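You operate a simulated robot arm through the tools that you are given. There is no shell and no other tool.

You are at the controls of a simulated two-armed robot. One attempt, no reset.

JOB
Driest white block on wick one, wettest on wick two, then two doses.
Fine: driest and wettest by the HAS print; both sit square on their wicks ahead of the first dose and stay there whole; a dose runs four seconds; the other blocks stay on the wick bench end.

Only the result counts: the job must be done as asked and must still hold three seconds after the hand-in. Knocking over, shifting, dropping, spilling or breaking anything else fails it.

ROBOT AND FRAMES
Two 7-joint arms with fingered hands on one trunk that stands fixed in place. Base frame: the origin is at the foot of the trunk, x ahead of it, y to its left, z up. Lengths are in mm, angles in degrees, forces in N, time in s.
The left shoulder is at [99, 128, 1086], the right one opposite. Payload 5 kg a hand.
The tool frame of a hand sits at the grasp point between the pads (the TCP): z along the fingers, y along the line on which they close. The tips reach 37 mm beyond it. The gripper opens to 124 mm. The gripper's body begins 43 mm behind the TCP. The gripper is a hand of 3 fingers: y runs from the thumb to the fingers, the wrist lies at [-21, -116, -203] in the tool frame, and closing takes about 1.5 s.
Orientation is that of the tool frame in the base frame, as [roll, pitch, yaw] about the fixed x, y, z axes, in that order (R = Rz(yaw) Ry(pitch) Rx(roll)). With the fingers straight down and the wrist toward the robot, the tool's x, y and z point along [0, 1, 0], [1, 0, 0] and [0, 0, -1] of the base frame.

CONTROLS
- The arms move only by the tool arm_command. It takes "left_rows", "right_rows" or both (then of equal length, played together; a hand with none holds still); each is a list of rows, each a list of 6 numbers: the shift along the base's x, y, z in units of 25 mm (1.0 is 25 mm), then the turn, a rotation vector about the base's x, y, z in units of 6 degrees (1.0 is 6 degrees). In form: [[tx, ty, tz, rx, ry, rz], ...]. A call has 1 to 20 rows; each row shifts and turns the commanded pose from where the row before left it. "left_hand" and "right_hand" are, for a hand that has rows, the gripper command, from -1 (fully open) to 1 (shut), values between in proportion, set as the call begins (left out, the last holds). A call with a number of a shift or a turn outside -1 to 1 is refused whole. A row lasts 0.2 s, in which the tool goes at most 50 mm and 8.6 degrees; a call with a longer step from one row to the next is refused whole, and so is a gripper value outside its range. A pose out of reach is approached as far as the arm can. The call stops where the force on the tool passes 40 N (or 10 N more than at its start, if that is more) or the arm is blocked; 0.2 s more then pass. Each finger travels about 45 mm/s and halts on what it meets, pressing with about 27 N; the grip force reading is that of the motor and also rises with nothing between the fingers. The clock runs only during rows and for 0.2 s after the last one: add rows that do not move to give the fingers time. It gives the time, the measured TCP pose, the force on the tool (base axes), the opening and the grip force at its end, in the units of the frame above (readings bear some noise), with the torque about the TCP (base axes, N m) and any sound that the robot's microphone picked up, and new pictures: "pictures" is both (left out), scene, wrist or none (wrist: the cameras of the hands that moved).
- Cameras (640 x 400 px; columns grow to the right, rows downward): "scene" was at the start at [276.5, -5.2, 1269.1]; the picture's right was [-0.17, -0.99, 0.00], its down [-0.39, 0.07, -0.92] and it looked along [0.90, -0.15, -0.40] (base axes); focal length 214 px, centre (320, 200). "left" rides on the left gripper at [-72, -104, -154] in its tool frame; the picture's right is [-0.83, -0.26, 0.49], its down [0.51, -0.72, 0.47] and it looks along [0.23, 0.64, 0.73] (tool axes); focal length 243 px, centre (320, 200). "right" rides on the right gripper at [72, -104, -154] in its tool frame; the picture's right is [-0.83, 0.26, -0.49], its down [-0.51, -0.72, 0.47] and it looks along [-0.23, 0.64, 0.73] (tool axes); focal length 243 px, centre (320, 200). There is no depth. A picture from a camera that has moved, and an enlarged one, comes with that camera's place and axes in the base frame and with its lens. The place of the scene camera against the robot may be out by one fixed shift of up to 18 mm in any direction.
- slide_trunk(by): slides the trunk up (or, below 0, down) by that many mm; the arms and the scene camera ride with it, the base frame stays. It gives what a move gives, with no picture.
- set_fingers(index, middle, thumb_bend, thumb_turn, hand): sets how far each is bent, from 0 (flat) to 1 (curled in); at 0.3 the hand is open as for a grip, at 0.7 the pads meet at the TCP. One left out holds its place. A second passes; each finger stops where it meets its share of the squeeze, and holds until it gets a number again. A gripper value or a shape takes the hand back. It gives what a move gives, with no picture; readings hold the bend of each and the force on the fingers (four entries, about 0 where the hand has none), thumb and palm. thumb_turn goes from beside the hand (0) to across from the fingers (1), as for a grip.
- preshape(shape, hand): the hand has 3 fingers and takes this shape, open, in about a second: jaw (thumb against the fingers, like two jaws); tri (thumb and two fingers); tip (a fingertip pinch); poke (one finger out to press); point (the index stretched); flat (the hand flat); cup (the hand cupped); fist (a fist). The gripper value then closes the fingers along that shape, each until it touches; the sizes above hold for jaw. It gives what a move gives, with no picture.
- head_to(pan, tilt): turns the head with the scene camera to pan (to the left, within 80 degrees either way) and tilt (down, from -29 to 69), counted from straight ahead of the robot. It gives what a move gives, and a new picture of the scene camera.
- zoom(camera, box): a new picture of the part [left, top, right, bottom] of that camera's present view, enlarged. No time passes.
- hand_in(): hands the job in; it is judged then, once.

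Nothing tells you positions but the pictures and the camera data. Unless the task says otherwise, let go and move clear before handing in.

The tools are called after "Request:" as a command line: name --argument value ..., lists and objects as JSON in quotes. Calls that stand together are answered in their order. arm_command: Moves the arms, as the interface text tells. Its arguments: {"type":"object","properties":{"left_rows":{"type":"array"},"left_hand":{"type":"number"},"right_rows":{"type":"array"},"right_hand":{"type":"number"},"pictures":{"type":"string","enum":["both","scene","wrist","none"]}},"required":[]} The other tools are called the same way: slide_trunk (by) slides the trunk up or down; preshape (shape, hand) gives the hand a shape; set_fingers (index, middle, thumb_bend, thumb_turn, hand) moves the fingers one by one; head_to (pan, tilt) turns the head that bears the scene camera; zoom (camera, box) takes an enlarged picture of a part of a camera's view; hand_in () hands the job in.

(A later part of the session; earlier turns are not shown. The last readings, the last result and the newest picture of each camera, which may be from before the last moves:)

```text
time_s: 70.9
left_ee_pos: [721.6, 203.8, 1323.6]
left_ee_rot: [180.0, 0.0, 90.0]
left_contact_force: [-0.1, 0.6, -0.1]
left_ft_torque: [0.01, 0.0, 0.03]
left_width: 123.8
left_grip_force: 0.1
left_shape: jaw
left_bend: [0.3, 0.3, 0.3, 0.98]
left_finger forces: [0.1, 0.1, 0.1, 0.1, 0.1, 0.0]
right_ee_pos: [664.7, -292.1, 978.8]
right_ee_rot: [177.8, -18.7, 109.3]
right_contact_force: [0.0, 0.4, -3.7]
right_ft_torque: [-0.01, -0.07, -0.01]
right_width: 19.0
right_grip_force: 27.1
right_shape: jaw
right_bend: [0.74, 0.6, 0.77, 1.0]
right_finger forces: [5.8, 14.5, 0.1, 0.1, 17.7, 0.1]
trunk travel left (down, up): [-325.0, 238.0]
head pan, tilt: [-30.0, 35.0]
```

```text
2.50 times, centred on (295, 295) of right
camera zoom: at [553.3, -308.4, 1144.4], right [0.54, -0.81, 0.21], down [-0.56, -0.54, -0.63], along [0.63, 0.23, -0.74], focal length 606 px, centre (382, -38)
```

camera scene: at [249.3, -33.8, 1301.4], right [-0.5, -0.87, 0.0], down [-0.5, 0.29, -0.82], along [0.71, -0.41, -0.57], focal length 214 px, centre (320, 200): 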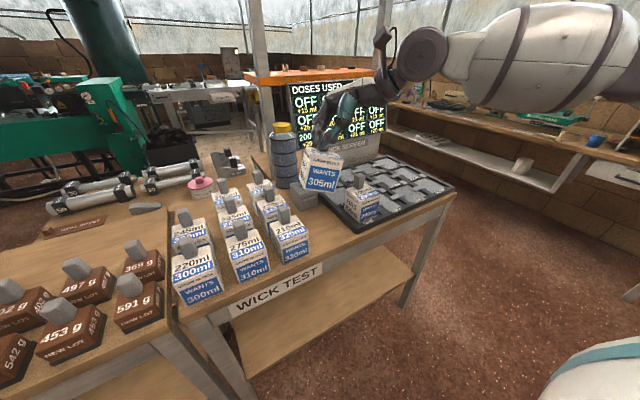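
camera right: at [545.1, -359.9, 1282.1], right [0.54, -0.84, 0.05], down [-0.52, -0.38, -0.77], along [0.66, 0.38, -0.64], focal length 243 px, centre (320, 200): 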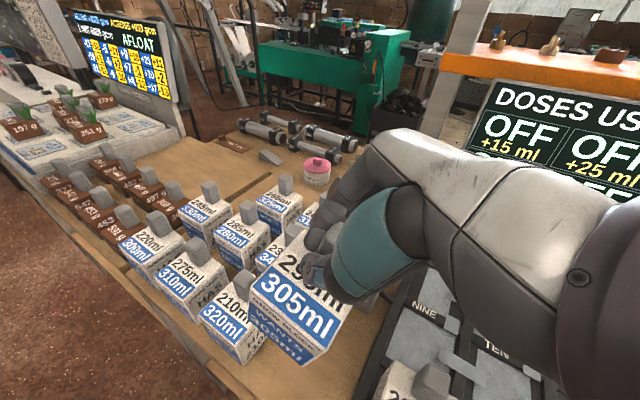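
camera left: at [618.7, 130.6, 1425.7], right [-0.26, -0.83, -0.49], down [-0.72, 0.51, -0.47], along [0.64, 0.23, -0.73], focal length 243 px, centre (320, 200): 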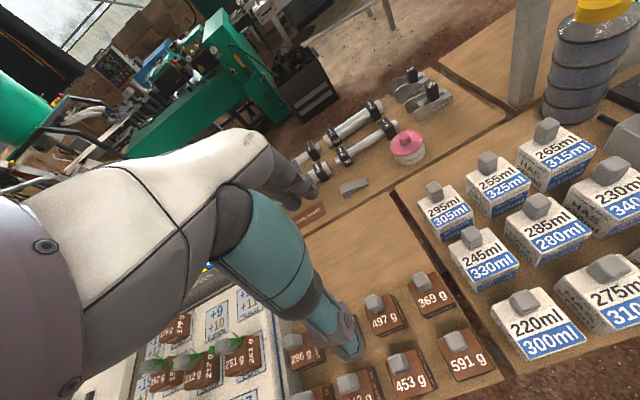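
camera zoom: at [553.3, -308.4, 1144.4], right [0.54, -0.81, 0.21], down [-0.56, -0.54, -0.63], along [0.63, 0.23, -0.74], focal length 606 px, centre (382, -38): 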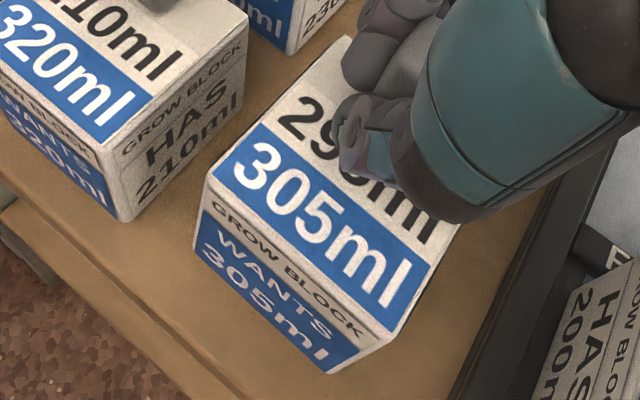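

It hangs level close above the bench. Lowering slowly to touch down.

Request:
arm_command --right_rows '[[0, 0, -0.12, 0, 0, 0], [0, 0, -0.12, 0, 0, 0], [0, 0, -0.12, 0, 0, 0], [0, 0, 0, 0, 0, 0]]' --pictures "none"

```text
time_s: 71.9
left_ee_pos: [720.7, 202.6, 1323.9]
left_ee_rot: [180.0, 0.0, 90.0]
left_contact_force: [-0.6, -0.5, -0.1]
left_ft_torque: [0.01, 0.0, 0.02]
left_width: 124.0
left_grip_force: 0.0
left_shape: jaw
left_bend: [0.3, 0.3, 0.3, 0.98]
left_finger forces: [0.0, 0.0, 0.1, 0.0, 0.1, 0.0]
right_ee_pos: [664.2, -291.4, 970.3]
right_ee_rot: [177.9, -18.7, 109.2]
right_contact_force: [-0.1, 0.1, -3.8]
right_ft_torque: [-0.02, -0.06, -0.02]
right_width: 19.3
right_grip_force: 26.7
right_shape: jaw
right_bend: [0.74, 0.6, 0.77, 1.0]
right_finger forces: [5.8, 14.4, 0.1, 0.1, 17.6, 0.0]
trunk travel left (down, up): [-325.0, 238.0]
head pan, tilt: [-30.0, 35.0]
```

No contact yet; I'll continue down in small steps.

Request:
arm_command --right_rows '[[0, 0, -0.1, 0, 0, 0], [0, 0, -0.1, 0, 0, 0], [0, 0, 0, 0, 0, 0]]' --pictures "none"

```text
time_s: 72.7
left_ee_pos: [720.2, 202.9, 1324.1]
left_ee_rot: [179.9, -0.1, 90.1]
left_contact_force: [-0.2, -0.8, -0.6]
left_ft_torque: [-0.02, -0.01, -0.04]
left_width: 123.7
left_grip_force: 0.0
left_shape: jaw
left_bend: [0.3, 0.3, 0.3, 0.98]
left_finger forces: [0.0, 0.0, 0.0, 0.0, 0.0, 0.0]
right_ee_pos: [665.5, -291.1, 967.0]
right_ee_rot: [177.8, -18.7, 109.2]
right_contact_force: [0.5, 1.6, 2.4]
right_ft_torque: [0.01, -0.15, 0.01]
right_width: 19.1
right_grip_force: 27.1
right_shape: jaw
right_bend: [0.74, 0.6, 0.77, 1.0]
right_finger forces: [8.3, 16.5, 0.0, 0.0, 18.4, 0.1]
trunk travel left (down, up): [-325.0, 238.0]
head pan, tilt: [-30.0, 35.0]
```

Contact with the bench. I'll ease 1 mm further and then open the hand.

Request:
arm_command --right_rows '[[0, 0, -0.05, 0, 0, 0], [0, 0, 0, 0, 0, 0]]' --pictures "none"

Request:
arm_command --right_rows '[[0, 0, 0, 0, 0, 0], [0, 0, 0, 0, 0, 0], [0, 0, 0, 0, 0, 0], [0, 0, 0, 0, 0, 0], [0, 0, 0, 0, 0, 0], [0, 0, 0, 0, 0, 0]]' --right_hand 0.0 --pictures "none"

Request:
zoom --camera "scene" --box '[280, 150, 380, 240]'

Request:
zoom --camera "right" --box '[215, 215, 375, 375]'

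```text
time_s: 73.3
left_ee_pos: [721.0, 205.2, 1323.7]
left_ee_rot: [179.9, 0.0, 90.0]
left_contact_force: [0.7, -1.2, 0.6]
left_ft_torque: [-0.02, -0.02, 0.01]
left_width: 123.7
left_grip_force: 0.2
left_shape: jaw
left_bend: [0.3, 0.3, 0.3, 0.98]
left_finger forces: [0.0, 0.0, 0.0, 0.0, 0.0, 0.1]
right_ee_pos: [664.9, -291.2, 966.1]
right_ee_rot: [177.9, -18.5, 109.2]
right_contact_force: [0.6, 2.5, 4.8]
right_ft_torque: [0.01, -0.19, 0.02]
right_width: 19.2
right_grip_force: 26.8
right_shape: jaw
right_bend: [0.74, 0.59, 0.77, 1.0]
right_finger forces: [8.9, 17.8, 0.0, 0.0, 18.4, 0.1]
trunk travel left (down, up): [-325.0, 238.0]
head pan, tilt: [-30.0, 35.0]
```

```text
time_s: 74.7
left_ee_pos: [720.9, 203.1, 1323.1]
left_ee_rot: [-180.0, 0.0, 90.0]
left_contact_force: [0.7, -0.2, 1.3]
left_ft_torque: [0.0, 0.0, -0.02]
left_width: 123.7
left_grip_force: 0.0
left_shape: jaw
left_bend: [0.3, 0.3, 0.3, 0.98]
left_finger forces: [0.0, 0.0, 0.0, 0.1, 0.0, 0.0]
right_ee_pos: [664.6, -292.3, 965.9]
right_ee_rot: [177.9, -18.7, 109.2]
right_contact_force: [-0.7, 0.6, 0.2]
right_ft_torque: [-0.02, -0.03, -0.02]
right_width: 61.3
right_grip_force: 0.0
right_shape: jaw
right_bend: [0.74, 0.45, 0.69, 1.0]
right_finger forces: [0.0, 0.0, 0.0, 0.0, 0.1, 0.0]
trunk travel left (down, up): [-325.0, 238.0]
head pan, tilt: [-30.0, 35.0]
```

```text
4.44 times, centred on (330, 195) of scene
camera zoom: at [248.8, -33.9, 1301.5], right [-0.5, -0.87, 0.0], down [-0.5, 0.29, -0.82], along [0.71, -0.41, -0.57], focal length 953 px, centre (276, 222)
```

zoom: 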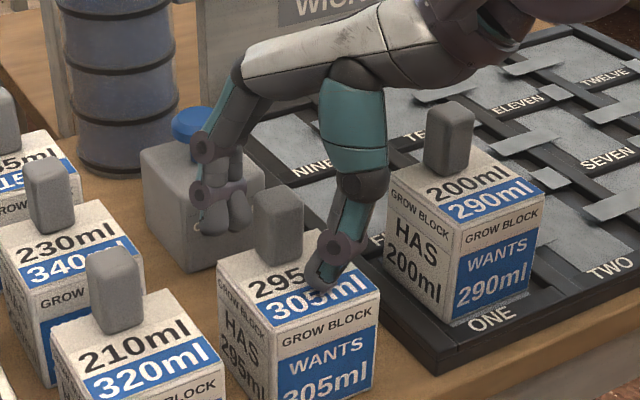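

```text
2.50 times, centred on (295, 295) of right
camera zoom: at [553.0, -308.2, 1130.9], right [0.54, -0.81, 0.21], down [-0.56, -0.54, -0.63], along [0.63, 0.23, -0.74], focal length 606 px, centre (382, -38)
```

zoom: 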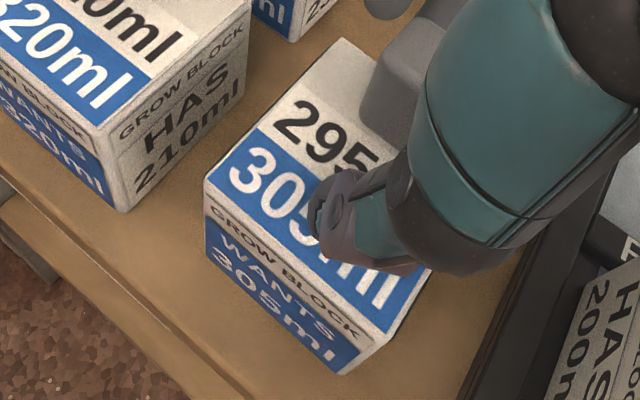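

Block 295 stands upright on the bench at the free spot and is released. I'll rise straight up, then bring the hand upright (fingers down, wrist toward me) for a clean regrasp.

Request:
arm_command --right_rows '[[0, 0, 0.4, 0, 0, 0], [0, 0, 0.8, 0, 0, 0], [0, 0, 1, 0, 0, 0], [0, 0, 1, 0, 0, 0], [0, 0, 0.8, 0, 0, 0], [0, 0, 0, -0.63, -0.036, -0.62], [0, 0, 0, -0.63, -0.036, -0.62], [0, 0, 0, -0.63, -0.036, -0.62], [0, 0, 0, -0.63, -0.036, -0.62], [0, 0, 0, -0.63, -0.036, -0.62], [0, 0, 0, 0, 0, 0]]' --pictures "both"

Request:
zoom --camera "right" --box '[180, 220, 380, 400]'

Request:
zoom --camera "scene" --box '[260, 140, 400, 250]'

```text
time_s: 77.1
left_ee_pos: [721.1, 202.2, 1323.6]
left_ee_rot: [-180.0, 0.0, 90.0]
left_contact_force: [-0.3, 0.0, -0.1]
left_ft_torque: [0.0, 0.0, -0.03]
left_width: 123.7
left_grip_force: 0.0
left_shape: jaw
left_bend: [0.3, 0.3, 0.3, 0.98]
left_finger forces: [0.0, 0.0, 0.0, 0.0, 0.1, 0.0]
right_ee_pos: [665.0, -291.7, 1065.0]
right_ee_rot: [-179.9, 0.1, 90.0]
right_contact_force: [-0.2, -0.5, -0.4]
right_ft_torque: [0.02, 0.01, -0.01]
right_width: 61.4
right_grip_force: 0.0
right_shape: jaw
right_bend: [0.74, 0.45, 0.69, 1.0]
right_finger forces: [0.0, 0.1, 0.1, 0.0, 0.1, 0.0]
trunk travel left (down, up): [-325.0, 238.0]
head pan, tilt: [-30.0, 35.0]
camera scene: at [248.7, -34.6, 1301.5], right [-0.5, -0.87, 0.0], down [-0.5, 0.29, -0.82], along [0.71, -0.41, -0.57], focal length 214 px, centre (320, 200)
camera right: at [559.6, -220.0, 1218.4], right [0.26, -0.83, 0.49], down [-0.72, -0.51, -0.47], along [0.64, -0.23, -0.73], focal length 243 px, centre (320, 200)
```

scene: 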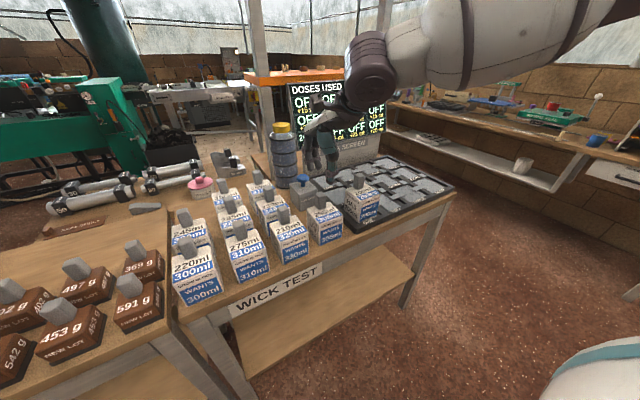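
right: 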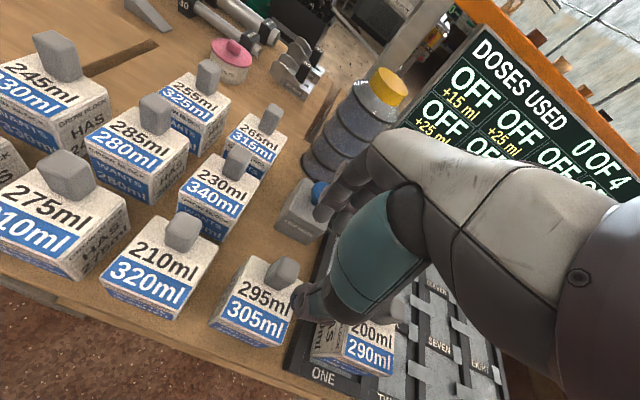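

```text
2.22 times, centred on (280, 310) of right
camera zoom: at [559.6, -220.0, 1218.4], right [0.26, -0.83, 0.49], down [-0.72, -0.51, -0.47], along [0.64, -0.23, -0.73], focal length 539 px, centre (409, -44)
```

zoom: 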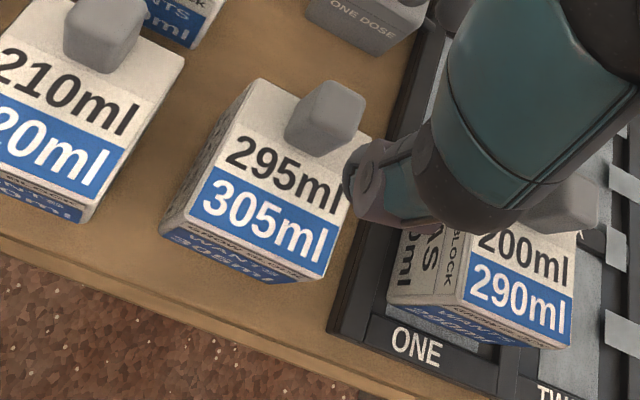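

```text
3.64 times, centred on (330, 195) of scene
camera zoom: at [248.7, -34.6, 1301.5], right [-0.5, -0.87, 0.0], down [-0.5, 0.29, -0.82], along [0.71, -0.41, -0.57], focal length 780 px, centre (284, 218)
```

zoom: 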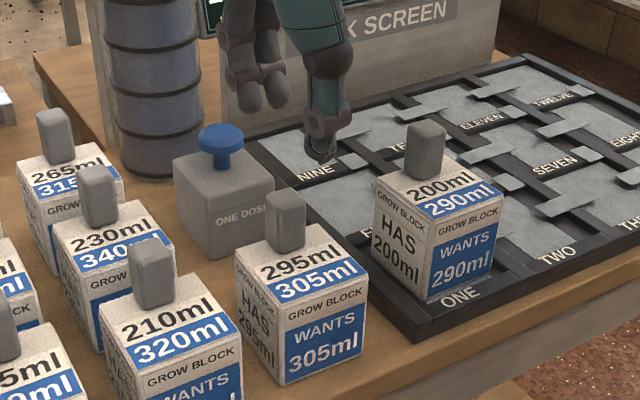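

Block 295 stands square at about (645, −291), knob near (669, −288). I'll centre the upright hand on the knob and descend to z≈966.

Request:
arm_command --right_rows '[[0.08, 0.08, -0.8, 0, 0, 0], [0.08, 0.08, -0.9, 0, 0, 0], [0, 0, -0.9, 0, 0, 0], [0, 0, -0.8, 0, 0, 0], [0, 0, -0.5, 0, 0, 0], [0, 0, 0, 0, 0, 0]]' --pictures "none"

Request:
zoom --camera "right" --box '[200, 200, 400, 380]'

Request:
zoom --camera "scene" --box '[280, 150, 380, 240]'

```text
time_s: 78.5
left_ee_pos: [720.7, 203.3, 1324.0]
left_ee_rot: [-180.0, 0.0, 90.1]
left_contact_force: [-0.2, -1.0, -0.2]
left_ft_torque: [-0.01, -0.01, 0.01]
left_width: 123.5
left_grip_force: 0.1
left_shape: jaw
left_bend: [0.3, 0.3, 0.3, 0.98]
left_finger forces: [0.0, 0.1, 0.0, 0.0, 0.0, 0.1]
right_ee_pos: [669.7, -287.9, 968.9]
right_ee_rot: [180.0, 0.2, 90.2]
right_contact_force: [-1.2, 0.2, -0.8]
right_ft_torque: [-0.06, 0.04, 0.02]
right_width: 61.7
right_grip_force: 0.1
right_shape: jaw
right_bend: [0.74, 0.45, 0.69, 1.0]
right_finger forces: [0.0, 0.0, 0.0, 0.0, 0.0, 0.0]
trunk travel left (down, up): [-325.0, 238.0]
head pan, tilt: [-30.0, 35.0]
```

```text
2.22 times, centred on (300, 290) of right
camera zoom: at [565.1, -215.3, 1122.6], right [0.26, -0.83, 0.49], down [-0.72, -0.51, -0.47], along [0.64, -0.23, -0.73], focal length 539 px, centre (364, 0)
```

zoom: 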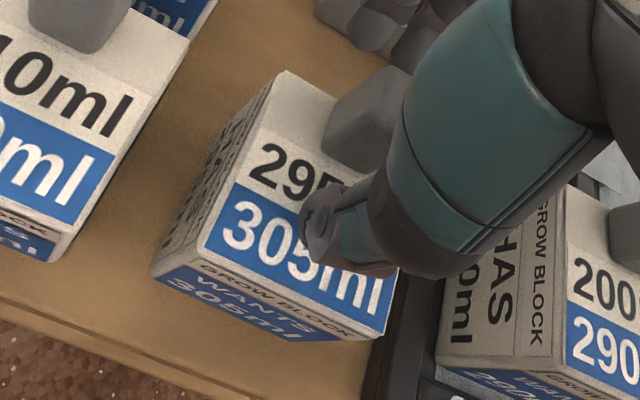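

```text
4.44 times, centred on (330, 195) of scene
camera zoom: at [248.5, -33.5, 1301.6], right [-0.5, -0.87, 0.0], down [-0.5, 0.29, -0.82], along [0.71, -0.41, -0.57], focal length 953 px, centre (276, 222)
```

zoom: 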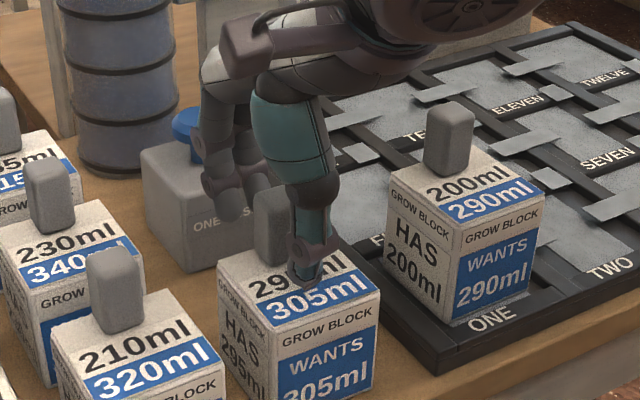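

Aligned like the first pick. I'll drop 3 mm and close on the knob.

Request:
arm_command --right_rows '[[0, 0, -0.1, 0, 0, 0], [0, 0, 0, 0, 0, 0], [0, 0, 0, 0, 0, 0], [0, 0, 0, 0, 0, 0], [0, 0, 0, 0, 0, 0], [0, 0, 0, 0, 0, 0], [0, 0, 0, 0, 0, 0], [0, 0, 0, 0, 0, 0], [0, 0, 0, 0, 0, 0], [0, 0, 0, 0, 0, 0]]' --right_hand 1 --pictures "none"

Request:
zoom --camera "right" --box '[200, 200, 400, 380]'

Request:
zoom --camera "scene" --box '[280, 150, 380, 240]'

```text
time_s: 80.7
left_ee_pos: [721.8, 203.8, 1323.1]
left_ee_rot: [180.0, 0.0, 89.9]
left_contact_force: [0.2, -1.2, 0.3]
left_ft_torque: [0.01, 0.01, -0.01]
left_width: 123.8
left_grip_force: 0.0
left_shape: jaw
left_bend: [0.3, 0.3, 0.3, 0.98]
left_finger forces: [0.1, 0.0, 0.0, 0.0, 0.0, 0.1]
right_ee_pos: [669.1, -288.9, 966.4]
right_ee_rot: [180.0, 0.1, 90.2]
right_contact_force: [-0.6, 0.3, -0.3]
right_ft_torque: [0.04, -0.02, 0.02]
right_width: 21.0
right_grip_force: 27.1
right_shape: jaw
right_bend: [0.73, 0.62, 0.74, 1.0]
right_finger forces: [15.5, 8.0, 0.1, 0.0, 23.9, 0.0]
trunk travel left (down, up): [-325.0, 238.0]
head pan, tilt: [-30.0, 35.0]
```

```text
2.22 times, centred on (300, 290) of right
camera zoom: at [564.6, -215.9, 1119.6], right [0.26, -0.83, 0.49], down [-0.72, -0.51, -0.47], along [0.64, -0.23, -0.73], focal length 539 px, centre (364, 0)
```

zoom: 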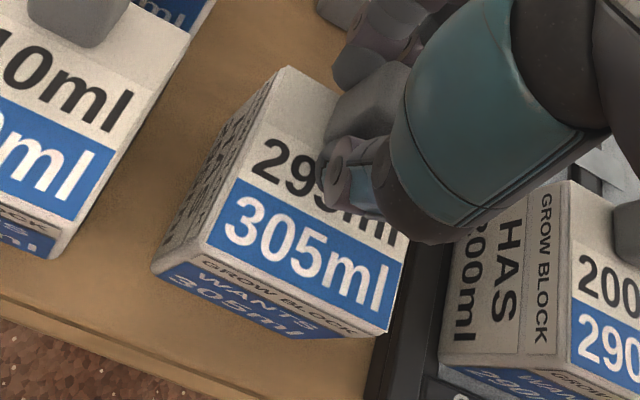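

```text
4.44 times, centred on (330, 195) of scene
camera zoom: at [248.9, -34.0, 1301.5], right [-0.5, -0.87, 0.0], down [-0.5, 0.29, -0.82], along [0.71, -0.41, -0.57], focal length 953 px, centre (276, 222)
```

zoom: 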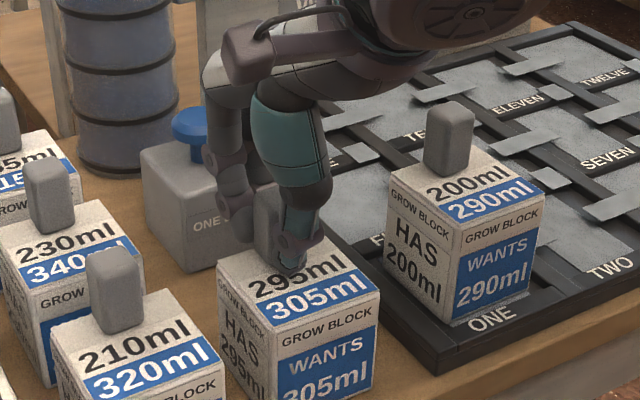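

The grasp repeats the first one exactly. I'll lift it slowly and check that it stays level this time.

Request:
arm_command --right_rows '[[0, 0, 0.2, 0, 0, 0], [0, 0, 0.4, 0, 0, 0], [0, 0, 0.6, 0, 0, 0], [0, 0, 0.6, 0, 0, 0], [0, 0, 0.2, 0, 0, 0], [0, 0, 0, 0, 0, 0]]' --pictures "none"

Request:
zoom --camera "right" --box '[200, 200, 400, 380]'

Request:
zoom --camera "scene" --box '[280, 130, 380, 220]'

```text
time_s: 82.1
left_ee_pos: [721.1, 202.6, 1322.7]
left_ee_rot: [180.0, -0.1, 89.9]
left_contact_force: [-0.9, 0.1, 0.3]
left_ft_torque: [-0.04, 0.02, 0.0]
left_width: 123.4
left_grip_force: 0.2
left_shape: jaw
left_bend: [0.3, 0.3, 0.3, 0.98]
left_finger forces: [0.0, 0.0, 0.0, 0.1, 0.1, 0.0]
right_ee_pos: [668.7, -288.1, 1015.8]
right_ee_rot: [180.0, 0.0, 90.2]
right_contact_force: [0.0, -0.3, -4.1]
right_ft_torque: [0.03, -0.12, 0.01]
right_width: 20.7
right_grip_force: 26.6
right_shape: jaw
right_bend: [0.73, 0.62, 0.74, 1.0]
right_finger forces: [15.5, 8.1, 0.1, 0.0, 23.8, 0.1]
trunk travel left (down, up): [-325.0, 238.0]
head pan, tilt: [-30.0, 35.0]
```

```text
2.22 times, centred on (300, 290) of right
camera zoom: at [563.6, -216.1, 1169.4], right [0.26, -0.83, 0.49], down [-0.72, -0.51, -0.47], along [0.64, -0.23, -0.73], focal length 539 px, centre (364, 0)
```

zoom: 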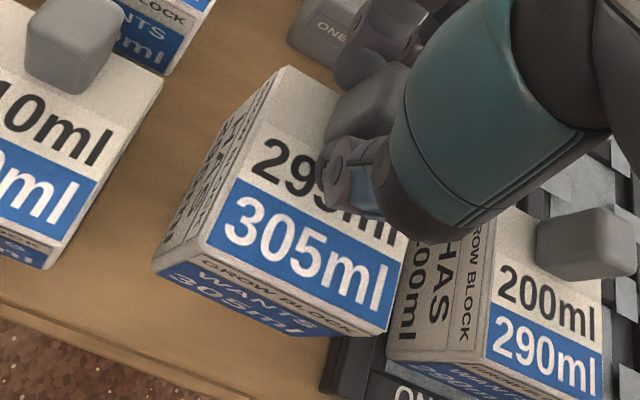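

```text
4.44 times, centred on (330, 175) of scene
camera zoom: at [249.2, -34.1, 1301.4], right [-0.5, -0.87, 0.0], down [-0.5, 0.29, -0.82], along [0.71, -0.41, -0.57], focal length 953 px, centre (276, 311)
```

zoom: 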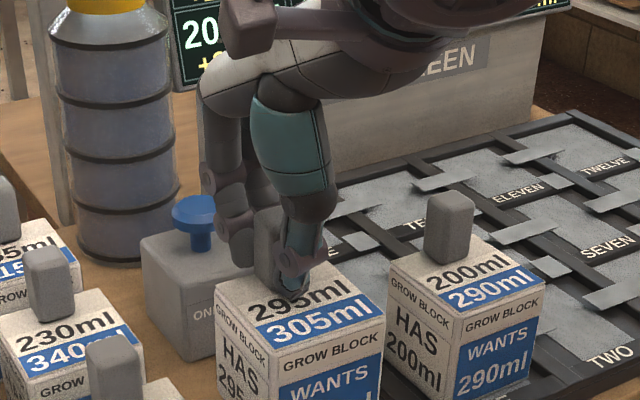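

The block holds level and unmoved in the grip. I'll raise to z≈1130 and carry it over wick TWO, clear above block 200's knob.

Request:
arm_command --right_rows '[[0, 0, 0.5, 0, 0, 0], [0, 0, 0.8, 0, 0, 0], [0, 0, 0.9, 0, 0, 0], [0, 0, 0.9, 0, 0, 0], [0, 0, 0.9, 0, 0, 0], [0, 0, 0.6, 0, 0, 0], [0.04, -0.5, 0, 0, 0, 0], [0.04, -0.8, 0, 0, 0, 0], [0.04, -0.9, 0, 0, 0, 0], [0.04, -0.9, 0, 0, 0, 0], [0.04, -0.9, 0, 0, 0, 0], [0.04, -0.9, 0, 0, 0, 0], [0.04, -0.9, 0, 0, 0, 0], [0.04, -0.9, 0, 0, 0, 0], [0.04, -0.9, 0, 0, 0, 0], [0.04, -0.9, 0, 0, 0, 0], [0.04, -0.9, 0, 0, 0, 0], [0.03, -0.6, 0, 0, 0, 0], [0.02, -0.4, 0, 0, 0, 0], [0, 0, 0, 0, 0, 0]]' --pictures "both"

Request:
zoom --camera "right" --box '[180, 180, 400, 380]'

Request:
zoom --camera "scene" --box '[330, 110, 470, 230]'

```text
time_s: 86.3
left_ee_pos: [721.5, 202.9, 1323.5]
left_ee_rot: [-180.0, 0.0, 90.0]
left_contact_force: [0.3, -0.3, 0.3]
left_ft_torque: [0.0, -0.03, -0.03]
left_width: 123.7
left_grip_force: 0.0
left_shape: jaw
left_bend: [0.3, 0.3, 0.3, 0.98]
left_finger forces: [0.0, 0.1, 0.0, 0.1, 0.0, 0.0]
right_ee_pos: [682.4, -548.0, 1130.0]
right_ee_rot: [-180.0, 0.1, 90.2]
right_contact_force: [-0.1, -0.4, -4.0]
right_ft_torque: [0.0, -0.09, 0.0]
right_width: 20.9
right_grip_force: 27.1
right_shape: jaw
right_bend: [0.73, 0.62, 0.74, 1.0]
right_finger forces: [15.6, 8.2, 0.0, 0.1, 23.8, 0.1]
trunk travel left (down, up): [-325.0, 238.0]
head pan, tilt: [-30.0, 35.0]
camera scene: at [249.0, -34.1, 1301.5], right [-0.5, -0.87, 0.0], down [-0.5, 0.29, -0.82], along [0.71, -0.41, -0.57], focal length 214 px, centre (320, 200)
camera right: at [577.3, -475.5, 1284.1], right [0.26, -0.83, 0.49], down [-0.72, -0.51, -0.47], along [0.64, -0.23, -0.73], focal length 243 px, centre (320, 200)
```

scene: 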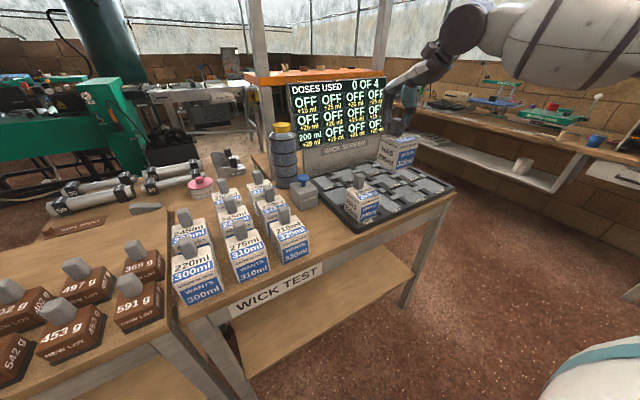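
right: 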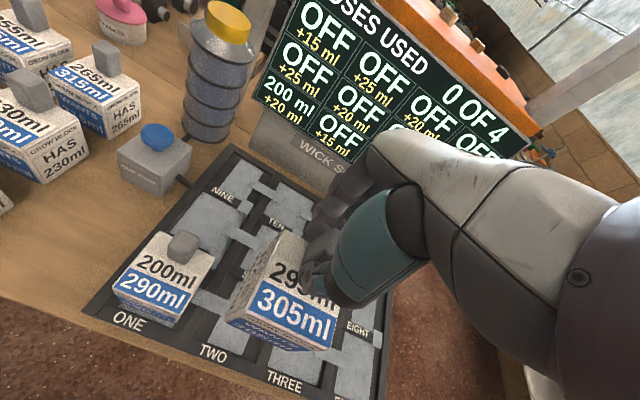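

```text
2.00 times, centred on (290, 280) of right
camera zoom: at [577.3, -475.5, 1284.1], right [0.26, -0.83, 0.49], down [-0.72, -0.51, -0.47], along [0.64, -0.23, -0.73], focal length 485 px, centre (380, 40)
```

zoom: 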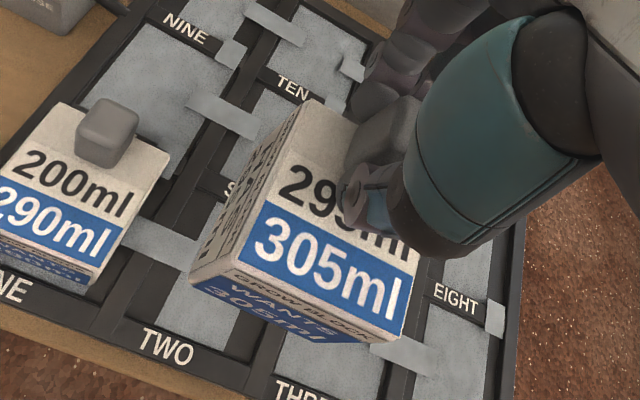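

```text
3.33 times, centred on (400, 170) of scene
camera zoom: at [249.0, -34.1, 1301.5], right [-0.5, -0.87, 0.0], down [-0.5, 0.29, -0.82], along [0.71, -0.41, -0.57], focal length 715 px, centre (53, 300)
```

zoom: 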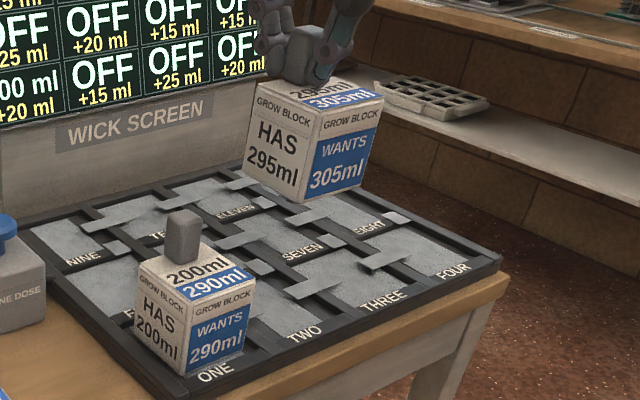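

Positioned above TWO. I'll descend to just above the wick and verify alignment.

Request:
arm_command --right_rows '[[-0.03, 0, -0.5, 0, 0, 0], [-0.03, 0, -0.8, 0, 0, 0], [0, 0, -0.9, 0, 0, 0], [0, 0, -0.9, 0, 0, 0], [0, 0, -0.9, 0, 0, 0], [0, 0, -0.9, 0, 0, 0], [0, 0, -0.5, 0, 0, 0], [0, 0, -0.2, 0, 0, 0], [0, 0, 0, 0, 0, 0]]' --pictures "none"

Request:
zoom --camera "right" --box '[180, 200, 400, 400]'

Request:
zoom --camera "scene" --box '[340, 140, 440, 230]'

```text
time_s: 88.3
left_ee_pos: [719.9, 202.9, 1323.5]
left_ee_rot: [-179.9, 0.0, 89.9]
left_contact_force: [0.0, -0.5, -0.8]
left_ft_torque: [0.0, -0.01, 0.02]
left_width: 123.9
left_grip_force: 0.1
left_shape: jaw
left_bend: [0.3, 0.3, 0.3, 0.98]
left_finger forces: [0.0, 0.0, 0.1, 0.0, 0.1, 0.0]
right_ee_pos: [678.5, -548.1, 989.5]
right_ee_rot: [180.0, 0.1, 90.1]
right_contact_force: [-0.4, 1.2, -3.9]
right_ft_torque: [0.02, -0.06, -0.01]
right_width: 20.9
right_grip_force: 26.9
right_shape: jaw
right_bend: [0.73, 0.62, 0.74, 1.0]
right_finger forces: [15.6, 8.0, 0.0, 0.0, 23.7, 0.0]
trunk travel left (down, up): [-325.0, 238.0]
head pan, tilt: [-30.0, 35.0]
```

```text
2.00 times, centred on (290, 300) of right
camera zoom: at [573.7, -475.9, 1142.8], right [0.26, -0.83, 0.49], down [-0.72, -0.51, -0.47], along [0.64, -0.23, -0.73], focal length 485 px, centre (380, 0)
```

zoom: 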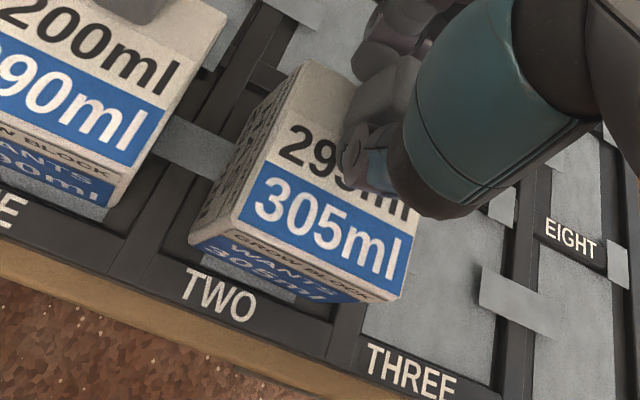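

```text
4.44 times, centred on (390, 185) of scene
camera zoom: at [249.1, -34.2, 1301.5], right [-0.5, -0.87, 0.0], down [-0.5, 0.29, -0.82], along [0.71, -0.41, -0.57], focal length 953 px, centre (9, 267)
```

zoom: 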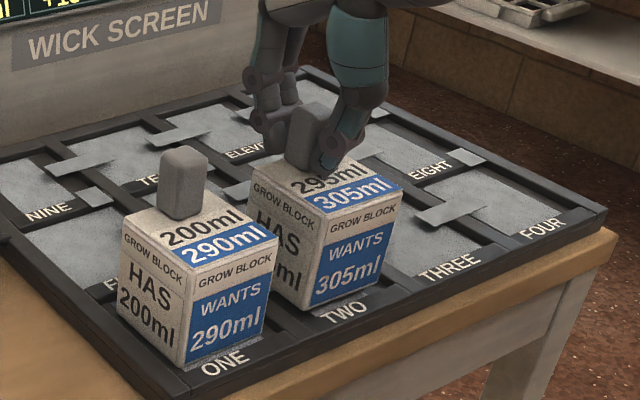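

Alignment looks right; I'll nudge 2 mm forward and lower in small steps until contact.

Request:
arm_command --right_rows '[[0.08, 0, -0.1, 0, 0, 0], [0, 0, -0.1, 0, 0, 0], [0, 0, -0.08, 0, 0, 0], [0, 0, 0, 0, 0, 0]]' --pictures "none"

```text
time_s: 89.3
left_ee_pos: [722.4, 203.3, 1321.8]
left_ee_rot: [179.9, 0.0, 90.0]
left_contact_force: [0.9, -0.1, -0.3]
left_ft_torque: [-0.03, -0.03, 0.0]
left_width: 123.7
left_grip_force: 0.1
left_shape: jaw
left_bend: [0.3, 0.3, 0.3, 0.98]
left_finger forces: [0.0, 0.0, 0.0, 0.0, 0.0, 0.0]
right_ee_pos: [680.8, -547.2, 983.4]
right_ee_rot: [-180.0, 0.2, 90.1]
right_contact_force: [0.5, 0.6, -2.3]
right_ft_torque: [0.01, -0.1, -0.02]
right_width: 20.7
right_grip_force: 27.6
right_shape: jaw
right_bend: [0.73, 0.62, 0.74, 1.0]
right_finger forces: [15.7, 8.6, 0.1, 0.0, 23.8, 0.1]
trunk travel left (down, up): [-325.0, 238.0]
head pan, tilt: [-30.0, 35.0]
```

Just touching now (load dropping). One more small step down.

Request:
arm_command --right_rows '[[0, 0, -0.06, 0, 0, 0], [0, 0, -0.04, 0, 0, 0], [0, 0, 0, 0, 0, 0]]' --pictures "none"

Request:
zoom --camera "right" --box '[180, 200, 400, 400]'

Request:
zoom --camera "scene" --box '[340, 140, 440, 230]'

```text
time_s: 90.1
left_ee_pos: [721.2, 202.9, 1324.0]
left_ee_rot: [180.0, 0.0, 90.0]
left_contact_force: [0.5, -0.5, -0.3]
left_ft_torque: [0.01, -0.03, -0.01]
left_width: 123.7
left_grip_force: 0.0
left_shape: jaw
left_bend: [0.3, 0.3, 0.3, 0.98]
left_finger forces: [0.1, 0.0, 0.0, 0.1, 0.1, 0.0]
right_ee_pos: [681.3, -547.0, 981.9]
right_ee_rot: [-180.0, 0.2, 90.3]
right_contact_force: [-0.2, -3.0, 9.4]
right_ft_torque: [-0.08, 0.0, -0.02]
right_width: 21.1
right_grip_force: 26.7
right_shape: jaw
right_bend: [0.73, 0.62, 0.74, 1.0]
right_finger forces: [16.7, 9.6, 0.0, 0.0, 25.9, 0.1]
trunk travel left (down, up): [-325.0, 238.0]
head pan, tilt: [-30.0, 35.0]
```

```text
2.00 times, centred on (290, 300) of right
camera zoom: at [575.7, -475.1, 1134.7], right [0.26, -0.83, 0.49], down [-0.72, -0.51, -0.47], along [0.64, -0.23, -0.73], focal length 485 px, centre (380, 0)
```

zoom: 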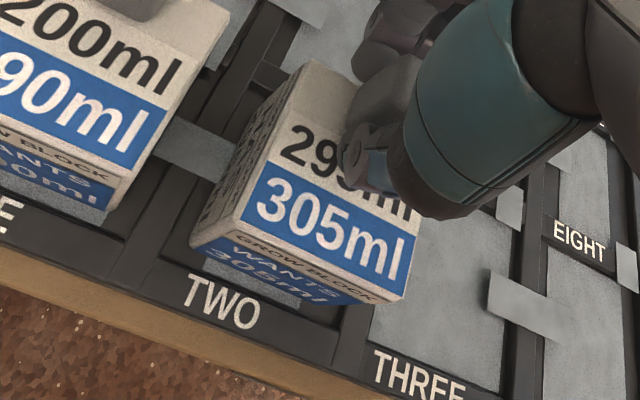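

```text
4.44 times, centred on (390, 185) of scene
camera zoom: at [247.9, -33.5, 1301.8], right [-0.5, -0.87, 0.0], down [-0.5, 0.29, -0.82], along [0.71, -0.41, -0.57], focal length 953 px, centre (9, 267)
```

zoom: 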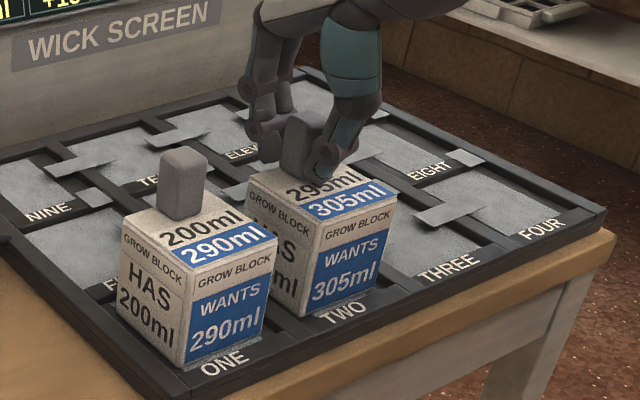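

Seated at the same height as the first block. Releasing now.

Request:
arm_command --right_rows '[[0, 0, 0, 0, 0, 0], [0, 0, 0, 0, 0, 0], [0, 0, 0, 0, 0, 0], [0, 0, 0, 0, 0, 0], [0, 0, 0, 0, 0, 0], [0, 0, 0, 0, 0, 0], [0, 0, 0, 0, 0, 0]]' --right_hand -0.2 --pictures "scene"

Request:
zoom --camera "right" --box '[180, 200, 400, 400]'

Request:
zoom --camera "scene" --box '[340, 140, 440, 230]'

```text
time_s: 91.7
left_ee_pos: [721.2, 204.3, 1322.8]
left_ee_rot: [179.9, -0.1, 90.0]
left_contact_force: [-0.4, -0.6, -0.3]
left_ft_torque: [0.02, -0.02, -0.03]
left_width: 123.6
left_grip_force: 0.0
left_shape: jaw
left_bend: [0.3, 0.3, 0.3, 0.98]
left_finger forces: [0.0, 0.1, 0.0, 0.1, 0.0, 0.0]
right_ee_pos: [680.5, -547.0, 979.8]
right_ee_rot: [180.0, 0.1, 90.2]
right_contact_force: [-0.8, -0.5, 0.6]
right_ft_torque: [-0.03, 0.02, 0.03]
right_width: 73.9
right_grip_force: 0.0
right_shape: jaw
right_bend: [0.73, 0.41, 0.65, 1.0]
right_finger forces: [0.1, 0.0, 0.1, 0.0, 0.0, 0.0]
trunk travel left (down, up): [-325.0, 238.0]
head pan, tilt: [-30.0, 35.0]
camera scene: at [248.8, -33.8, 1301.5], right [-0.5, -0.87, 0.0], down [-0.5, 0.29, -0.82], along [0.71, -0.41, -0.57], focal length 214 px, centre (320, 200)
```

scene: 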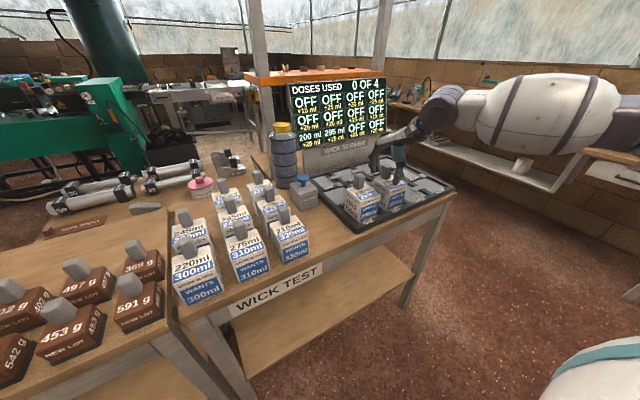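

```text
2.00 times, centred on (290, 300) of right
camera zoom: at [576.3, -475.3, 1133.4], right [0.26, -0.83, 0.49], down [-0.72, -0.51, -0.47], along [0.64, -0.23, -0.73], focal length 485 px, centre (380, 0)
```

zoom: 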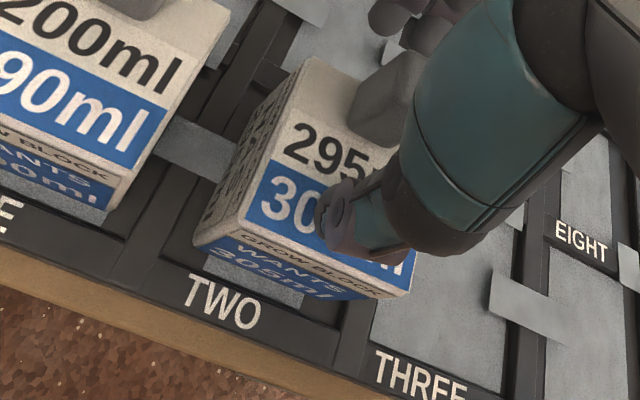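

```text
4.44 times, centred on (390, 185) of scene
camera zoom: at [248.8, -33.8, 1301.5], right [-0.5, -0.87, 0.0], down [-0.5, 0.29, -0.82], along [0.71, -0.41, -0.57], focal length 953 px, centre (9, 267)
```

zoom: 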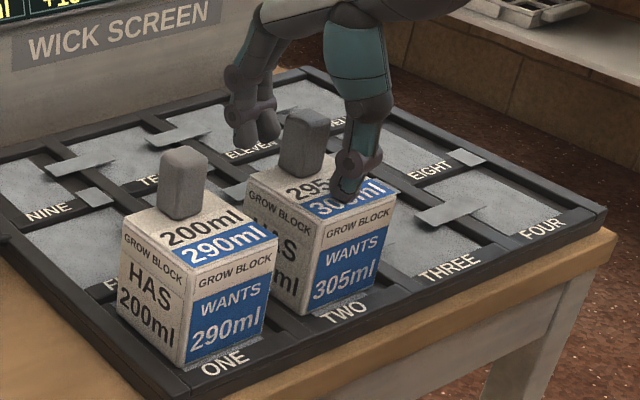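

The screen shows 200 ml on ONE and 295 ml on TWO, 0 of 4 doses used. I'll lift the hand clear and check both blocks before heading for the dose button.

Request:
arm_command --right_rows '[[0, 0, 0.3, 0, 0, 0], [0, 0, 0.5, 0, 0, 0], [0, 0, 0.9, 0, 0, 0], [0, 0, 1, 0, 0, 0], [0, 0, 1, 0, 0, 0], [0, 0, 1, 0, 0, 0], [0, 0, 0.5, 0, 0, 0], [0, -1, 0, 0, 0, 0], [0, -1, 0, 0, 0, 0], [0, -1, 0, 0, 0, 0], [0, 0, 0, 0, 0, 0]]' --pictures "both"

Request:
zoom --camera "right" --box '[80, 160, 300, 360]'

Request:
zoom --camera "scene" --box '[270, 70, 440, 240]'

```text
time_s: 94.1
left_ee_pos: [722.1, 203.6, 1323.6]
left_ee_rot: [180.0, -0.1, 90.0]
left_contact_force: [0.3, 1.1, -0.4]
left_ft_torque: [-0.03, 0.0, 0.06]
left_width: 123.5
left_grip_force: 0.1
left_shape: jaw
left_bend: [0.3, 0.3, 0.3, 0.98]
left_finger forces: [0.0, 0.0, 0.0, 0.0, 0.0, 0.1]
right_ee_pos: [681.4, -622.4, 1109.1]
right_ee_rot: [-180.0, 0.2, 90.2]
right_contact_force: [-0.1, 0.9, 0.5]
right_ft_torque: [-0.01, 0.02, -0.04]
right_width: 74.1
right_grip_force: 0.1
right_shape: jaw
right_bend: [0.73, 0.41, 0.65, 1.0]
right_finger forces: [0.0, 0.1, 0.0, 0.0, 0.0, 0.0]
trunk travel left (down, up): [-325.0, 238.0]
head pan, tilt: [-30.0, 35.0]
camera scene: at [248.8, -33.6, 1301.5], right [-0.5, -0.87, 0.0], down [-0.5, 0.29, -0.82], along [0.71, -0.41, -0.57], focal length 214 px, centre (320, 200)
camera right: at [576.6, -549.4, 1262.7], right [0.26, -0.83, 0.49], down [-0.72, -0.51, -0.47], along [0.64, -0.23, -0.73], focal length 243 px, centre (320, 200)
```

scene: 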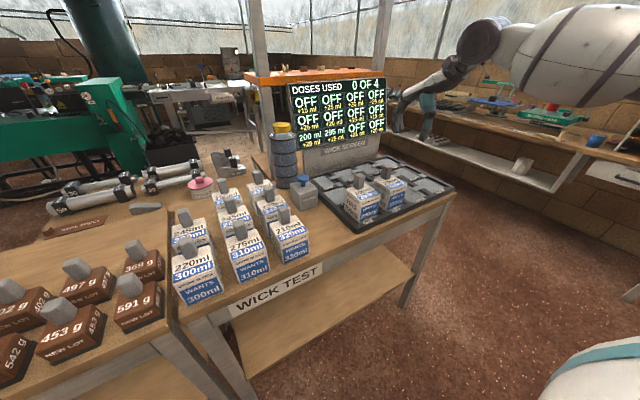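
right: 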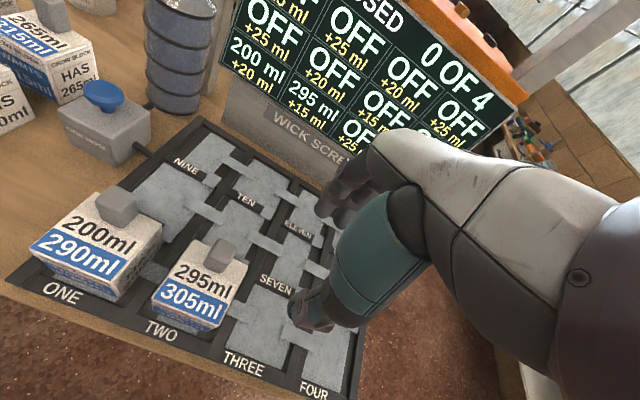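

```text
2.00 times, centred on (190, 260) of right
camera zoom: at [576.6, -549.4, 1262.7], right [0.26, -0.83, 0.49], down [-0.72, -0.51, -0.47], along [0.64, -0.23, -0.73], focal length 485 px, centre (580, 80)
```

zoom: 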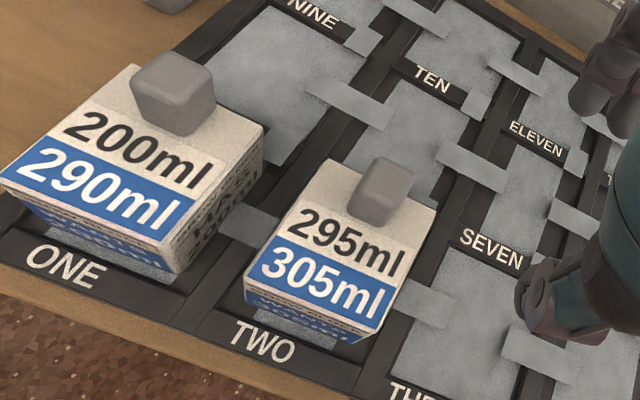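

```text
2.35 times, centred on (355, 155) of scene
camera zoom: at [248.8, -33.6, 1301.5], right [-0.5, -0.87, 0.0], down [-0.5, 0.29, -0.82], along [0.71, -0.41, -0.57], focal length 505 px, centre (238, 306)
```

zoom: 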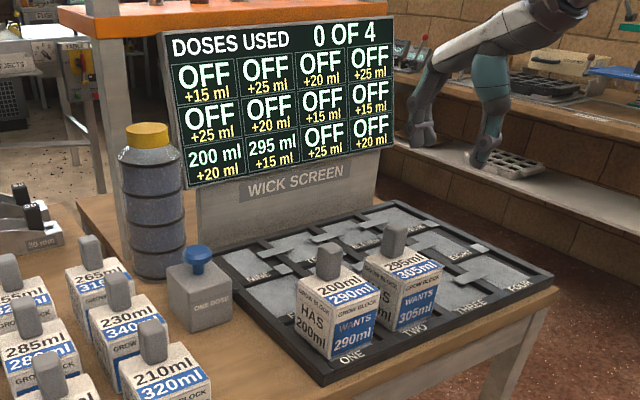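

Both blocks sit in their cells. I'll zoom to judge how square 295 is relative to its label bar before dosing.

Request:
zoom --camera "right" --box '[140, 230, 260, 340]'

Request:
zoom --camera "right" --box '[20, 180, 180, 320]'

Request:
zoom --camera "scene" --box '[335, 165, 415, 235]'

```text
3.64 times, centred on (200, 285) of right
camera zoom: at [576.6, -549.4, 1262.7], right [0.26, -0.83, 0.49], down [-0.72, -0.51, -0.47], along [0.64, -0.23, -0.73], focal length 882 px, centre (756, -109)
```

zoom: 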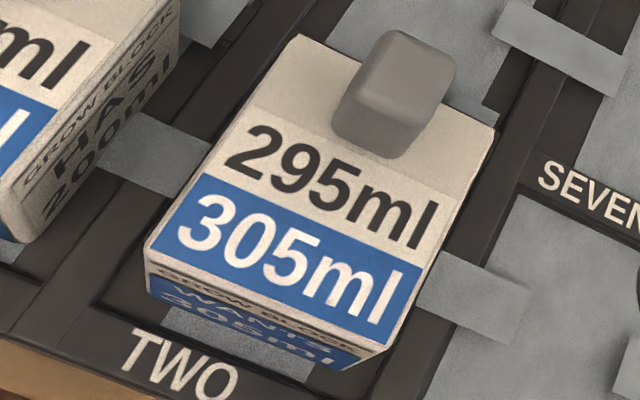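

```text
2.86 times, centred on (100, 250) of right
camera zoom: at [576.6, -549.4, 1262.7], right [0.26, -0.83, 0.49], down [-0.72, -0.51, -0.47], along [0.64, -0.23, -0.73], focal length 693 px, centre (949, 57)
```

zoom: 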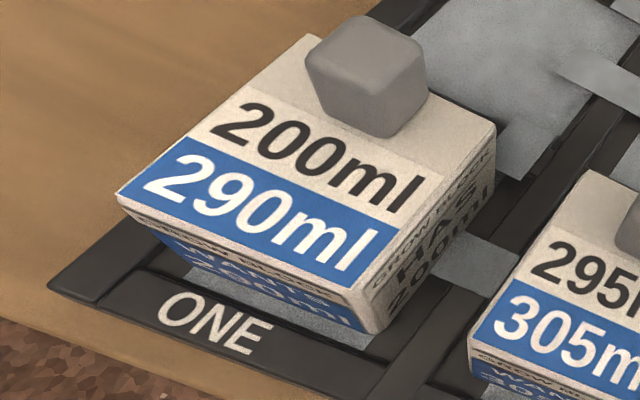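

```text
5.71 times, centred on (375, 200) of scene
camera zoom: at [248.8, -33.6, 1301.5], right [-0.5, -0.87, 0.0], down [-0.5, 0.29, -0.82], along [0.71, -0.41, -0.57], focal length 1226 px, centre (6, 200)
```

zoom: 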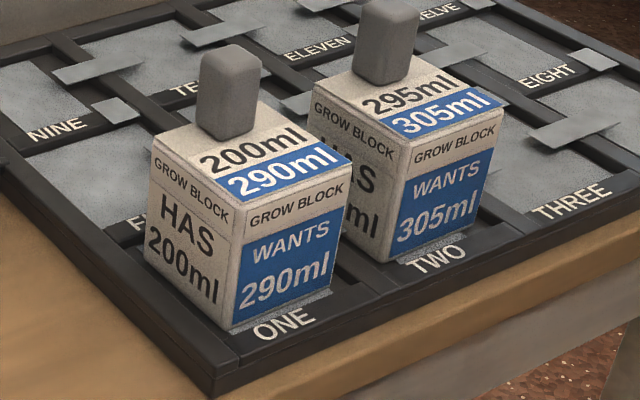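

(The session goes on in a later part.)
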